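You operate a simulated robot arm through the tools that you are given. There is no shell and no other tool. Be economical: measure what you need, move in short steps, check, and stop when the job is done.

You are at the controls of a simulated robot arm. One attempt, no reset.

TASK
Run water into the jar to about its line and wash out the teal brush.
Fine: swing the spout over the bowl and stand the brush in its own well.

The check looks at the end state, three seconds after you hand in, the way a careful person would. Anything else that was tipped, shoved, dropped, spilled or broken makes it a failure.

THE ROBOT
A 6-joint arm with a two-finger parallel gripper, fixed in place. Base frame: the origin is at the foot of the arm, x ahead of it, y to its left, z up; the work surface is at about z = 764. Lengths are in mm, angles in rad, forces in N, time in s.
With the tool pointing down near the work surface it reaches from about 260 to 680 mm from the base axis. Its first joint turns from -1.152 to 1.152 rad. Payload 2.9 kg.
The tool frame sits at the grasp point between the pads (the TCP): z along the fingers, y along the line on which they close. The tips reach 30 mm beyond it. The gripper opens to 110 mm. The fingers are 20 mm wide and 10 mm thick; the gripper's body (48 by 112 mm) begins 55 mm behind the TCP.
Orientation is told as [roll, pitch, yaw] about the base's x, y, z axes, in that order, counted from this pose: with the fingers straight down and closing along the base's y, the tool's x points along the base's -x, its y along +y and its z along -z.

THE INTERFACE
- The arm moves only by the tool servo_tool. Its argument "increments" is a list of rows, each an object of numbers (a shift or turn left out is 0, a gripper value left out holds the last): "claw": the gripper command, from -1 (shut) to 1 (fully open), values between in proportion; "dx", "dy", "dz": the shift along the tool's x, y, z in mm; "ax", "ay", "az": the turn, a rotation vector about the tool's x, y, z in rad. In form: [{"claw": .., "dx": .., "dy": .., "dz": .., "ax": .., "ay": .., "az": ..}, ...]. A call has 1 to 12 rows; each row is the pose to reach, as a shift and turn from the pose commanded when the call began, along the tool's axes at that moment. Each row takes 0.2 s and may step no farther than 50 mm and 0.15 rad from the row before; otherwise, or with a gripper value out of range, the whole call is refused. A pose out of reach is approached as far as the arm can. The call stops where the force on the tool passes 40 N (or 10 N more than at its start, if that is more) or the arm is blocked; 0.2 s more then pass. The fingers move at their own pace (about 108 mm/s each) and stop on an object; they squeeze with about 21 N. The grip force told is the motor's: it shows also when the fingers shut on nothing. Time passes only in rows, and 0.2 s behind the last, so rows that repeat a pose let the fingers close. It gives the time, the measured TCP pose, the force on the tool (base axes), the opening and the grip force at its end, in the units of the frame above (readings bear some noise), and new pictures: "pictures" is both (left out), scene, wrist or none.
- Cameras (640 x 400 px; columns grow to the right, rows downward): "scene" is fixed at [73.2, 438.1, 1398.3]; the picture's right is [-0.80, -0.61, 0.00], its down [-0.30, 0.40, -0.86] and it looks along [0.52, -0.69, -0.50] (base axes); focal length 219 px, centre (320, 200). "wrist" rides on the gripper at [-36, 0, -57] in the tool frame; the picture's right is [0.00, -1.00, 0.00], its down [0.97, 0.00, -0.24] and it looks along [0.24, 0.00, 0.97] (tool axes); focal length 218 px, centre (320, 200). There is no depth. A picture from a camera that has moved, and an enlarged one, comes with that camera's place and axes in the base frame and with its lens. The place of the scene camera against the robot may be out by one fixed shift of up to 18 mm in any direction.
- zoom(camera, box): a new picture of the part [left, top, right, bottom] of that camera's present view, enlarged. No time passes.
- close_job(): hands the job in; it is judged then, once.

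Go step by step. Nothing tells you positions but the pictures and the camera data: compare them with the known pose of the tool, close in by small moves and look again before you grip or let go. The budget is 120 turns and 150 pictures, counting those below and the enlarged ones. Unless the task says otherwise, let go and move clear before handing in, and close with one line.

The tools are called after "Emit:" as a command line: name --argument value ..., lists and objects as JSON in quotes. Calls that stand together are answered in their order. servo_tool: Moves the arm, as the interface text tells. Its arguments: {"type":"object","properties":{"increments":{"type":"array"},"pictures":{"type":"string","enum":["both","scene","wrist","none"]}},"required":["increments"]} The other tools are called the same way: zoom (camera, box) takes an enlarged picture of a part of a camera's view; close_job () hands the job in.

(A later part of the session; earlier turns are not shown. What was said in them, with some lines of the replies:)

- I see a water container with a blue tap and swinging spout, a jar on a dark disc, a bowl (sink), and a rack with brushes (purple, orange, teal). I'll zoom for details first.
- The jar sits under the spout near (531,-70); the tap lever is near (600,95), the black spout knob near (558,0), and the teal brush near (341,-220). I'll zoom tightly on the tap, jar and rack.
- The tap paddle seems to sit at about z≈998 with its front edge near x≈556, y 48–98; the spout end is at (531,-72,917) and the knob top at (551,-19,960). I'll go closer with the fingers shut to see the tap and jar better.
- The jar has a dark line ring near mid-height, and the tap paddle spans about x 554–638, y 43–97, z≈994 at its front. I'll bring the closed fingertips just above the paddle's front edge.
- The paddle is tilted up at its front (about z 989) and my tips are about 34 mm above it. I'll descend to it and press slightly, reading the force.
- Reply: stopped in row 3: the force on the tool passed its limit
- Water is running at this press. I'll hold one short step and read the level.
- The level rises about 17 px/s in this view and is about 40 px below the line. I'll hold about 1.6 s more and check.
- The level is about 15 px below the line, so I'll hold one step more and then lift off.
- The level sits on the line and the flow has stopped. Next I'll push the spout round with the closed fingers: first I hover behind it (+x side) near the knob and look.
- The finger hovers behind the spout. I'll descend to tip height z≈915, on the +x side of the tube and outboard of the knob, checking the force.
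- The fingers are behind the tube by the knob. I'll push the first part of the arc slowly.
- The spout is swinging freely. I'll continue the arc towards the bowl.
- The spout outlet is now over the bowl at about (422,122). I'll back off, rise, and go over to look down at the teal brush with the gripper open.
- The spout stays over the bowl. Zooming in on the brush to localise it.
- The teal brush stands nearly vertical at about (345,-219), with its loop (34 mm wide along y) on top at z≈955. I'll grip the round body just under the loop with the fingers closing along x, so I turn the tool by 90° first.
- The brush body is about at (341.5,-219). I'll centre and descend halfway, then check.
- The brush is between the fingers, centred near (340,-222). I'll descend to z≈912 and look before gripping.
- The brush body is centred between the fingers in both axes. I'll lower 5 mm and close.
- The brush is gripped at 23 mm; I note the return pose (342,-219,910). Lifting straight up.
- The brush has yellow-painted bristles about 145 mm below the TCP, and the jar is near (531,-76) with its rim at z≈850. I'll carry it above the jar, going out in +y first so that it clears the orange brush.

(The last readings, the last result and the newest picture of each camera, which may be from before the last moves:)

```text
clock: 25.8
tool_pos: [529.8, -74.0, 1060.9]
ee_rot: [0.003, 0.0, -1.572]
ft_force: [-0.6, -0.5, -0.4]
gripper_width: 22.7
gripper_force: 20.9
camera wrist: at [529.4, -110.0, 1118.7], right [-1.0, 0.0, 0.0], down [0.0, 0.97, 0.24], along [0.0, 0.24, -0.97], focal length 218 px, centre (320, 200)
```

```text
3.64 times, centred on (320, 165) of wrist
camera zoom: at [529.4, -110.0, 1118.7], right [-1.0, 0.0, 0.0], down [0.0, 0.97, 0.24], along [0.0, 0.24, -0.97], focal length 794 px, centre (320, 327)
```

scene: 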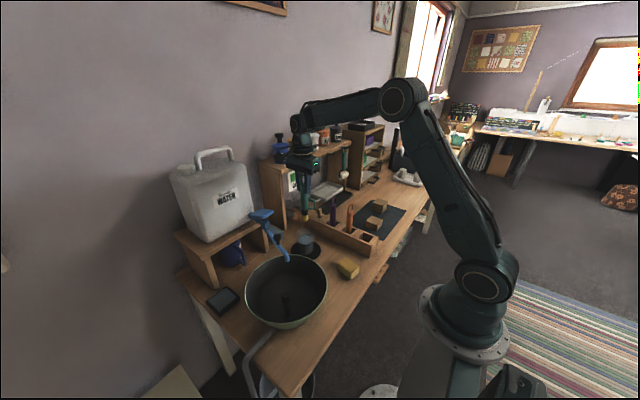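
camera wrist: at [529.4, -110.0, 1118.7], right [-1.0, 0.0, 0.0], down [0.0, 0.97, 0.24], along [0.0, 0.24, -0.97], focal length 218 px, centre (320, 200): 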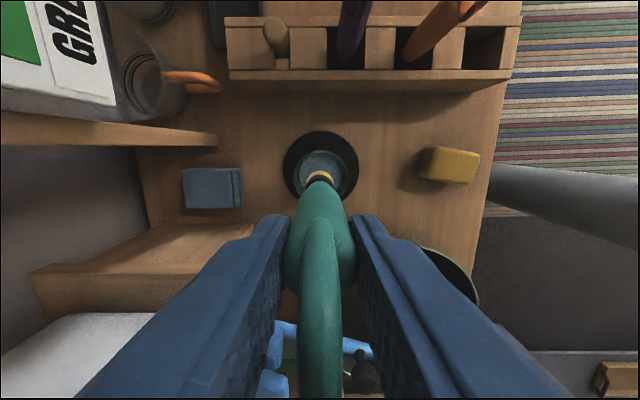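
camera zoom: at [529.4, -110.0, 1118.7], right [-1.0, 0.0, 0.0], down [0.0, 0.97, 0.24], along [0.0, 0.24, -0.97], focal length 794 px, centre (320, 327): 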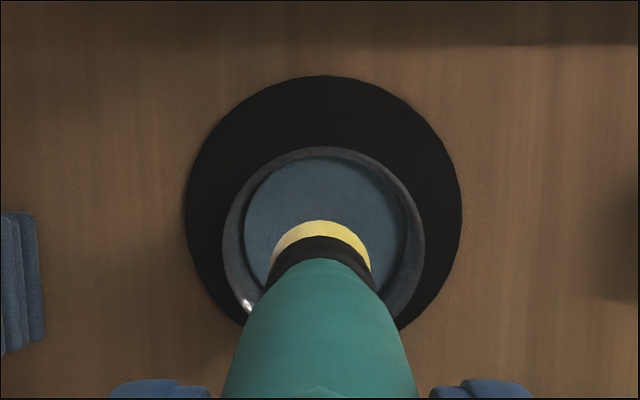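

The jar centre is about (528.5,-73) and the brush is centred over it. I'll lower the bristles into the water.

Emit:
servo_tool --increments '[{"dy": -1, "dz": 40}, {"dy": -1, "dz": 75}, {"dy": -1, "dz": 95}, {"dy": -1, "dz": 110}, {"dy": -1, "dz": 122}, {"dy": -1, "dz": 129}, {"dy": -1, "dz": 129}]' --pictures "wrist"

Emit:
zoom --camera "scene" --box '[275, 190, 345, 265]'

```text
clock: 27.4
tool_pos: [529.7, -74.0, 932.3]
ee_rot: [0.001, -0.002, -1.574]
ft_force: [-0.1, -0.8, 1.2]
gripper_width: 22.8
gripper_force: 21.2
camera wrist: at [529.6, -111.2, 990.4], right [-1.0, 0.0, 0.0], down [0.0, 0.97, 0.24], along [0.0, 0.24, -0.97], focal length 218 px, centre (320, 200)
```

wrist: 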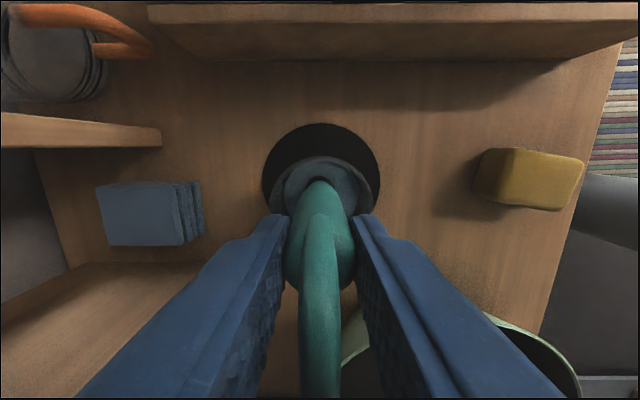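

```text
5.33 times, centred on (310, 228) of scene
camera zoom: at [73.2, 438.1, 1398.3], right [-0.8, -0.61, 0.0], down [-0.3, 0.4, -0.86], along [0.52, -0.69, -0.5], focal length 1166 px, centre (373, 53)
```

zoom: 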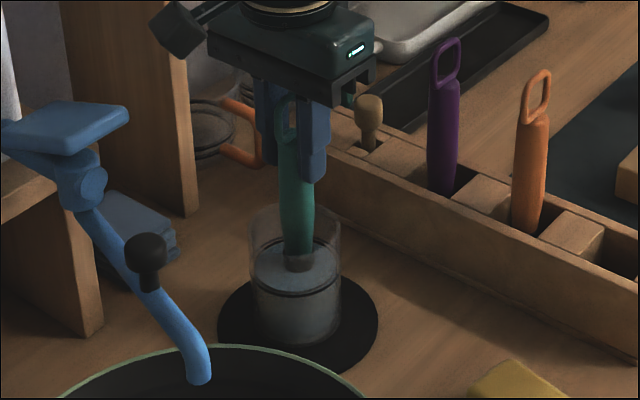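

The bristles are submerged. I'll lower 5 mm and swirl gently in small circles.

Emit:
servo_tool --increments '[{"dx": 5, "dy": 0, "dz": 5}, {"dx": 10, "dy": 0, "dz": 5}, {"dx": 5, "dy": 8.7, "dz": 5}, {"dx": -5, "dy": 8.7, "dz": 5}, {"dx": -10, "dy": 0, "dz": 5}, {"dx": -5, "dy": -8.7, "dz": 5}, {"dx": 5, "dy": -8.7, "dz": 5}, {"dx": 10, "dy": 0, "dz": 5}, {"dx": 5, "dy": 8.7, "dz": 5}, {"dx": -5, "dy": 8.7, "dz": 5}, {"dx": -10, "dy": 0, "dz": 5}, {"dx": 0, "dy": 0, "dz": 5}]' --pictures "none"

Emit:
zoom --camera "scene" --box '[275, 190, 345, 265]'

```text
clock: 29.9
tool_pos: [529.3, -75.8, 928.0]
ee_rot: [0.004, 0.0, -1.572]
ft_force: [-0.1, 0.7, 0.0]
gripper_width: 22.9
gripper_force: 20.7
```

```text
5.33 times, centred on (310, 228) of scene
camera zoom: at [73.2, 438.1, 1398.3], right [-0.8, -0.61, 0.0], down [-0.3, 0.4, -0.86], along [0.52, -0.69, -0.5], focal length 1166 px, centre (373, 53)
```

zoom: 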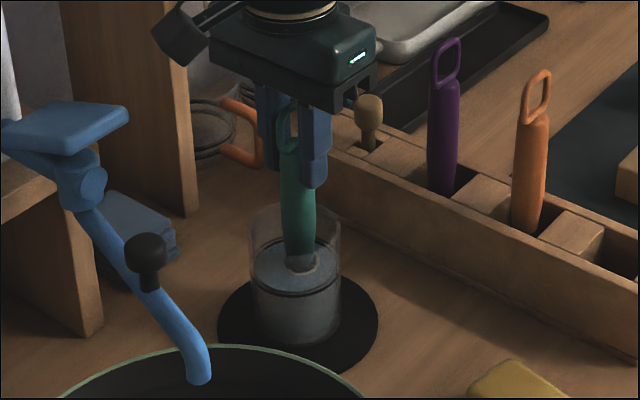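

Swirling goes without contact. I'll do another round, then lift to inspect the bristles.

Emit:
servo_tool --increments '[{"dx": 11, "dy": 0, "dz": 3}, {"dx": 5, "dy": 9.5, "dz": 3}, {"dx": -5, "dy": 9.5, "dz": 3}, {"dx": -11, "dy": 0, "dz": 3}, {"dx": -5, "dy": -9.5, "dz": 3}, {"dx": 5, "dy": -9.5, "dz": 3}, {"dx": 11, "dy": 0, "dz": 3}, {"dx": 5, "dy": 9.5, "dz": 3}, {"dx": -5, "dy": 9.5, "dz": 3}, {"dx": -11, "dy": 0, "dz": 3}, {"dx": -5, "dy": -9.5, "dz": 3}, {"dx": 0, "dy": 0, "dz": 0}]' --pictures "none"

Emit:
servo_tool --increments '[{"dz": -20}, {"dz": -40}, {"dz": -70}, {"dz": -90}, {"dz": -90}, {"dz": -90}]' --pictures "none"

Emit:
zoom --camera "scene" --box '[275, 180, 345, 265]'

```text
clock: 32.5
tool_pos: [529.3, -75.1, 927.2]
ee_rot: [0.005, 0.0, -1.571]
ft_force: [-0.2, 0.4, 0.2]
gripper_width: 22.3
gripper_force: 21.0
```

```text
clock: 34.0
tool_pos: [530.3, -75.4, 1015.9]
ee_rot: [0.004, 0.001, -1.573]
ft_force: [0.4, -0.5, 0.0]
gripper_width: 22.6
gripper_force: 21.5
```

```text
4.71 times, centred on (310, 222) of scene
camera zoom: at [73.2, 438.1, 1398.3], right [-0.8, -0.61, 0.0], down [-0.3, 0.4, -0.86], along [0.52, -0.69, -0.5], focal length 1029 px, centre (367, 94)
```

zoom: 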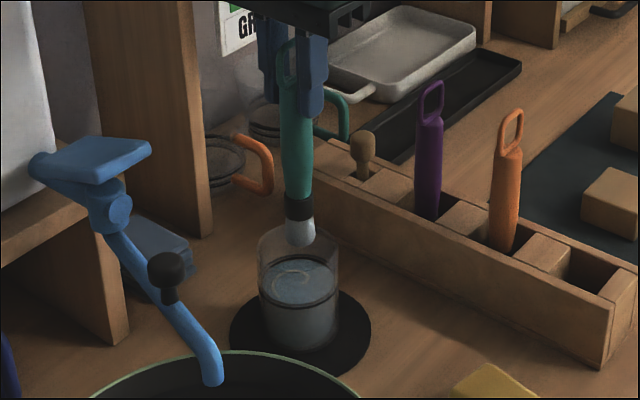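

The bristles are clean now and the level is still at the line. I'll raise and carry the brush back above its empty well.

Emit:
servo_tool --increments '[{"dz": -25}, {"dz": -45}, {"dz": -45}, {"dx": -10, "dy": -35, "dz": -45}, {"dx": -20, "dy": -75, "dz": -45}, {"dx": -35, "dy": -115, "dz": -45}, {"dx": -55, "dy": -150, "dz": -45}, {"dx": -80, "dy": -178, "dz": -45}, {"dx": -110, "dy": -188, "dz": -45}, {"dx": -135, "dy": -188, "dz": -45}, {"dx": -144, "dy": -188, "dz": -45}, {"dx": -144, "dy": -188, "dz": -45}]'

Emit:
zoom --camera "wrist" --box '[260, 110, 380, 220]'

Emit:
zoom --camera "scene" --box '[320, 140, 420, 250]'

```text
clock: 36.5
tool_pos: [338.2, -219.6, 1059.9]
ee_rot: [0.003, 0.0, -1.572]
ft_force: [0.1, 0.5, -0.4]
gripper_width: 22.3
gripper_force: 21.3
camera wrist: at [338.1, -254.9, 1117.6], right [-1.0, 0.0, 0.0], down [0.0, 0.97, 0.24], along [0.0, 0.24, -0.97], focal length 218 px, centre (320, 200)
```

scene: 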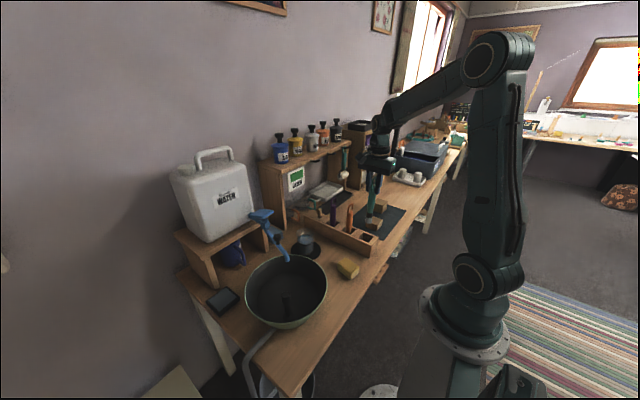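
wrist: 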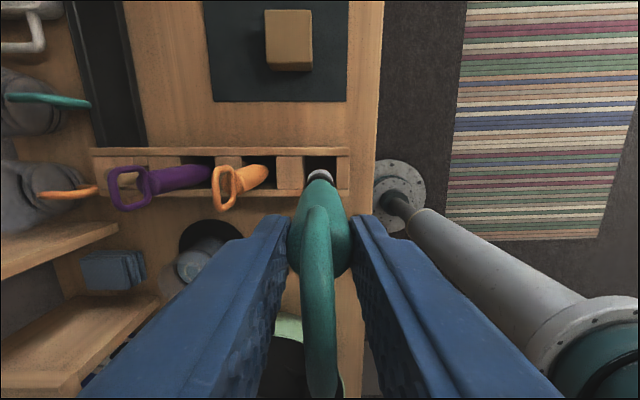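

```text
3.64 times, centred on (320, 165) of wrist
camera zoom: at [338.1, -254.9, 1117.6], right [-1.0, 0.0, 0.0], down [0.0, 0.97, 0.24], along [0.0, 0.24, -0.97], focal length 794 px, centre (320, 327)
```

zoom: 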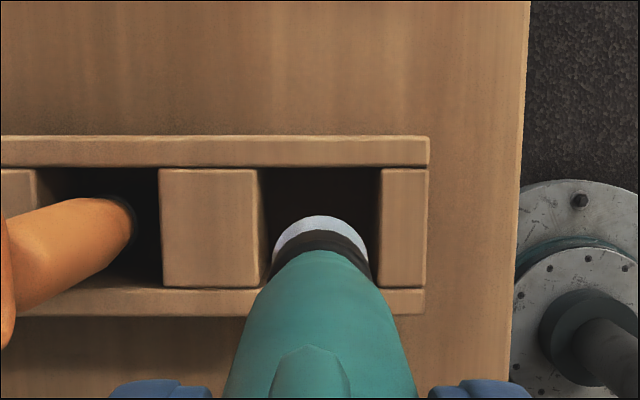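

```text
3.64 times, centred on (370, 195) of scene
camera zoom: at [73.2, 438.1, 1398.3], right [-0.8, -0.61, 0.0], down [-0.3, 0.4, -0.86], along [0.52, -0.69, -0.5], focal length 795 px, centre (138, 218)
```

zoom: 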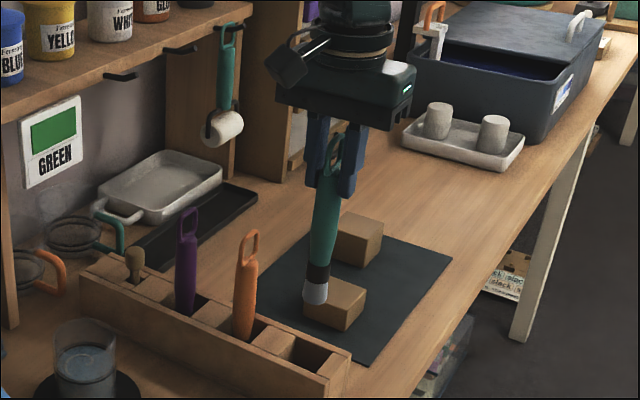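

The bristles are centred above the well (centre ≈ (337.5,-219.5)). I'll lower the brush into the well.

Emit:
servo_tool --increments '[{"dz": 35}, {"dz": 65}, {"dz": 90}, {"dz": 112}, {"dz": 130}, {"dz": 142}, {"dz": 142}]' --pictures "wrist"

Emit:
zoom --camera "scene" --box '[330, 180, 410, 250]'

```text
clock: 38.1
tool_pos: [341.3, -219.3, 922.8]
ee_rot: [0.009, -0.003, -1.573]
ft_force: [-4.6, 0.2, 31.1]
gripper_width: 22.6
gripper_force: 20.8
camera wrist: at [341.6, -254.6, 980.2], right [-1.0, 0.0, -0.01], down [0.0, 0.97, 0.24], along [0.01, 0.24, -0.97], focal length 218 px, centre (320, 200)
```

wrist: 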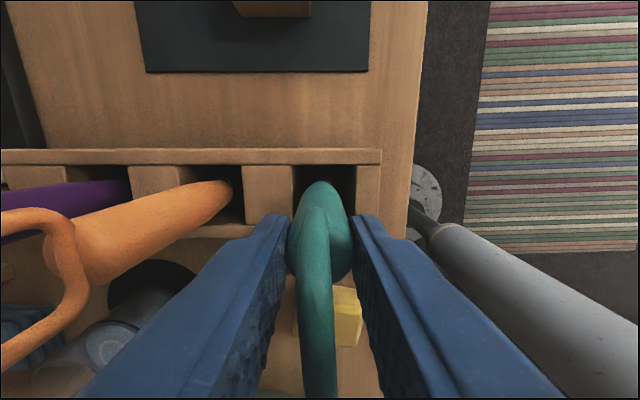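

```text
5.71 times, centred on (370, 215) of scene
camera zoom: at [72.8, 438.4, 1398.3], right [-0.8, -0.61, 0.0], down [-0.3, 0.4, -0.86], along [0.52, -0.69, -0.5], focal length 1250 px, centre (34, 114)
```

zoom: 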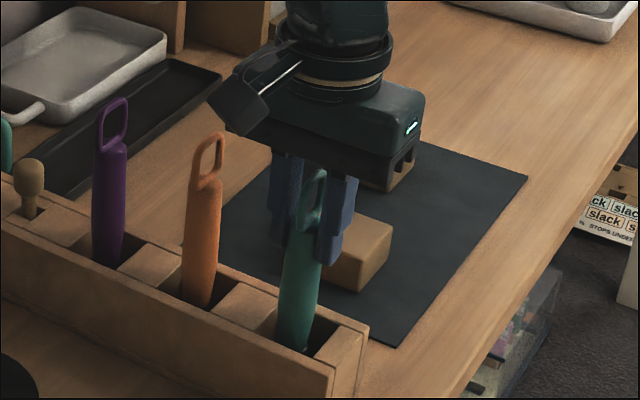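

I feel 31 N of contact at z≈923, above the original 910, with a sideways component. I'll lift slightly to relieve it, shift to the original x (≈342.5) and look.

Emit:
servo_tool --increments '[{"dz": -8}, {"dz": -20}, {"dz": -20, "dy": 2}, {"dz": -20, "dy": 2}]' --pictures "wrist"

Emit:
zoom --camera "wrist" --box '[270, 130, 380, 240]'

Emit:
zoom --camera "scene" --box '[340, 190, 390, 250]'

```text
clock: 39.1
tool_pos: [343.8, -218.0, 938.5]
ee_rot: [0.003, 0.0, -1.573]
ft_force: [0.2, -0.6, -0.2]
gripper_width: 22.4
gripper_force: 20.6
camera wrist: at [343.8, -254.5, 997.1], right [-1.0, 0.0, 0.0], down [0.0, 0.97, 0.24], along [0.0, 0.24, -0.97], focal length 218 px, centre (320, 200)
```

wrist: 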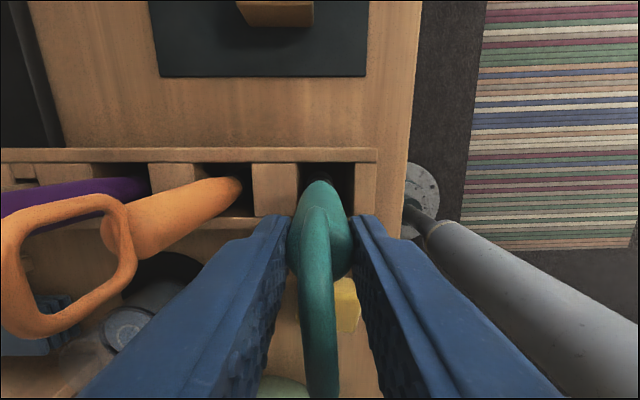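

```text
3.64 times, centred on (325, 185) of wrist
camera zoom: at [343.8, -254.5, 997.1], right [-1.0, 0.0, 0.0], down [0.0, 0.97, 0.24], along [0.0, 0.24, -0.97], focal length 794 px, centre (302, 254)
```

zoom: 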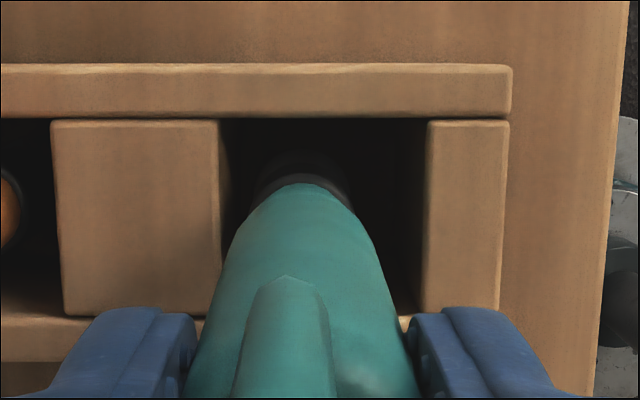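

```text
6.67 times, centred on (365, 220) of scene
camera zoom: at [73.2, 438.1, 1398.3], right [-0.8, -0.61, 0.0], down [-0.3, 0.4, -0.86], along [0.52, -0.69, -0.5], focal length 1458 px, centre (20, 67)
```

zoom: 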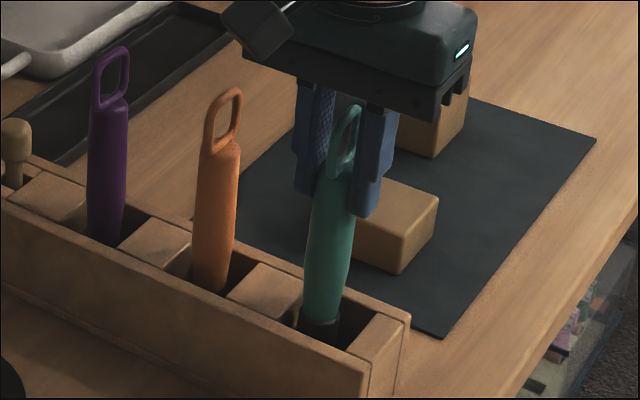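

The brush body looks smaller and lower in the grip than at first: it slid down about 12 mm in the fingers, so z≈923 is simply the well floor. I'll lower gently to just about there.

Emit:
servo_tool --increments '[{"dz": 6, "dy": -2}, {"dz": 10, "dy": -3}, {"dz": 13, "dy": -3}, {"dz": 13, "dy": -3}]' --pictures "none"

```text
clock: 40.1
tool_pos: [340.8, -218.2, 928.0]
ee_rot: [0.004, 0.001, -1.572]
ft_force: [0.2, -0.4, 0.1]
gripper_width: 22.1
gripper_force: 20.8
```

Emit:
servo_tool --increments '[{"dz": 2}, {"dz": 4}, {"dz": 4}]' --pictures "none"

```text
clock: 41.0
tool_pos: [341.3, -219.6, 922.7]
ee_rot: [0.009, -0.001, -1.572]
ft_force: [-2.3, 0.8, 17.4]
gripper_width: 22.5
gripper_force: 21.5
```

The brush rests on the well floor. I'll ease up 1 mm and open the fingers.

Emit:
servo_tool --increments '[{"dz": -1}, {"dz": -1, "claw": -0.4}, {"dz": -1, "claw": 0.1}, {"dz": -1, "claw": 0.1}]' --pictures "wrist"

Emit:
zoom --camera "scene" --box '[330, 180, 410, 250]'

```text
clock: 42.0
tool_pos: [340.8, -220.3, 924.3]
ee_rot: [0.006, 0.0, -1.574]
ft_force: [-0.1, -0.5, 0.3]
gripper_width: 60.6
gripper_force: 0.1
camera wrist: at [341.2, -255.6, 981.4], right [-1.0, 0.0, 0.0], down [0.0, 0.97, 0.24], along [0.0, 0.24, -0.97], focal length 218 px, centre (320, 200)
```

wrist: 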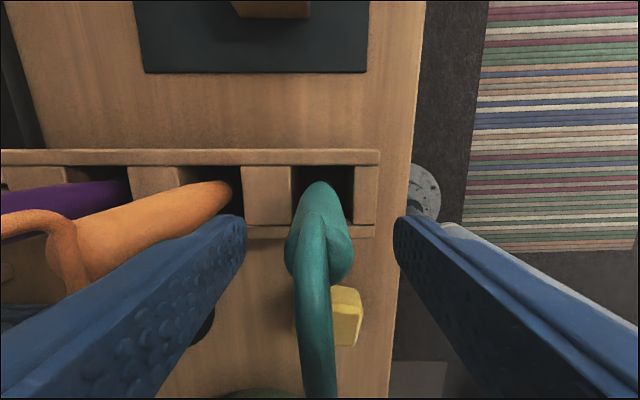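

```text
5.71 times, centred on (370, 215) of scene
camera zoom: at [73.2, 438.1, 1398.3], right [-0.8, -0.61, 0.0], down [-0.3, 0.4, -0.86], along [0.52, -0.69, -0.5], focal length 1250 px, centre (34, 114)
```

zoom: 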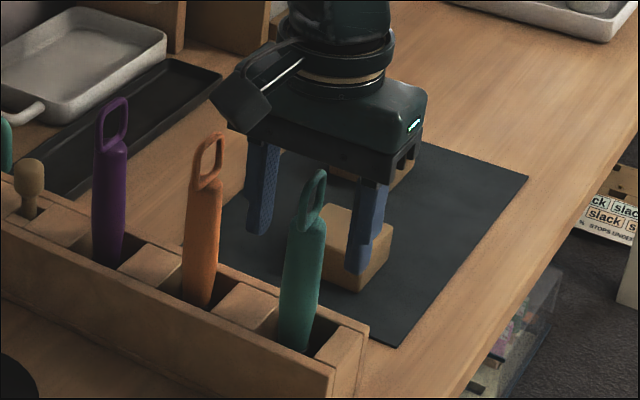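

The brush stands free in its well. I'll rise straight up, clear of the loop, and take a final look at everything.

Emit:
servo_tool --increments '[{"dz": -30}, {"dz": -70}, {"dz": -115}, {"dz": -160}, {"dz": -200}, {"dz": -200}]'

Emit:
zoom --camera "scene" --box '[230, 180, 400, 310]'

Emit:
zoom --camera "scene" --box '[288, 215, 328, 260]'

```text
clock: 43.4
tool_pos: [336.8, -218.6, 1121.2]
ee_rot: [0.005, -0.002, -1.572]
ft_force: [-0.7, -0.6, 0.4]
gripper_width: 60.2
gripper_force: 0.0
camera wrist: at [337.1, -255.4, 1178.9], right [-1.0, 0.0, 0.0], down [0.0, 0.97, 0.24], along [0.0, 0.24, -0.97], focal length 218 px, centre (320, 200)
```

scene: 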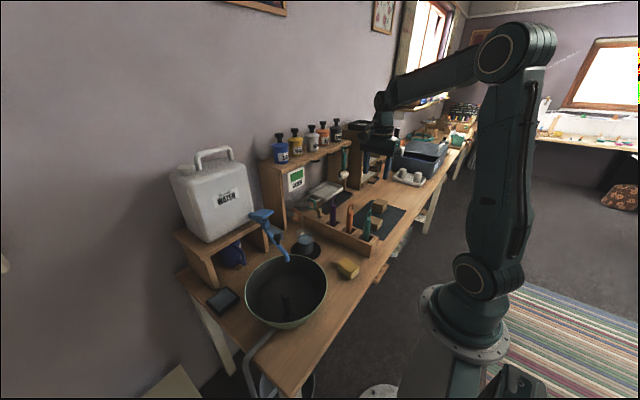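
wrist: 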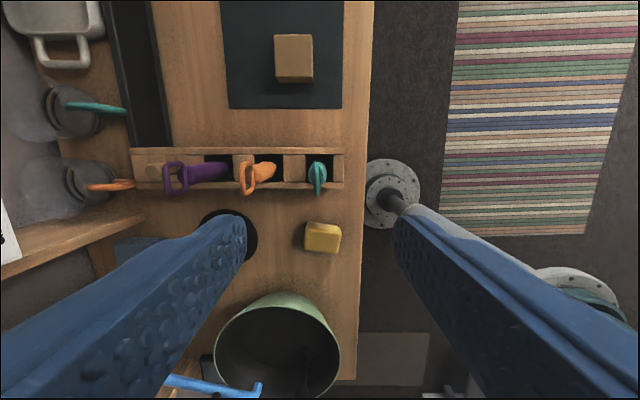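

```text
3.08 times, centred on (315, 245) of scene
camera zoom: at [73.2, 438.1, 1398.3], right [-0.8, -0.61, 0.0], down [-0.3, 0.4, -0.86], along [0.52, -0.69, -0.5], focal length 673 px, centre (335, 62)
```

zoom: 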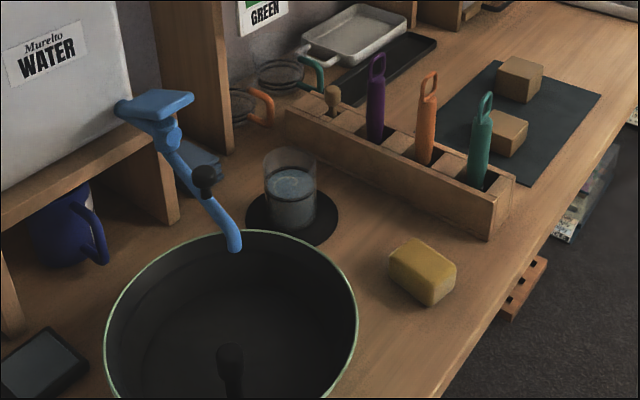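

```text
8.89 times, centred on (308, 238) of scene
camera zoom: at [73.2, 438.1, 1398.3], right [-0.8, -0.61, 0.0], down [-0.3, 0.4, -0.86], along [0.52, -0.69, -0.5], focal length 1944 px, centre (427, -133)
```

zoom: 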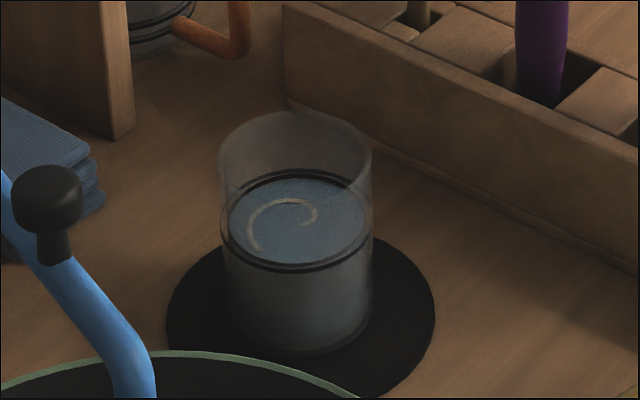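

The jar is filled to its line, the spout hangs over the bowl with the tap closed, the teal brush is clean and standing in its well, and nothing else looks disturbed. Handing in.

Emit:
close_job

```text
The job is handed in.
```

The job is handed in: the jar is filled to its line, the teal brush is washed and standing in its own well, and the spout hangs over the bowl with the tap closed.
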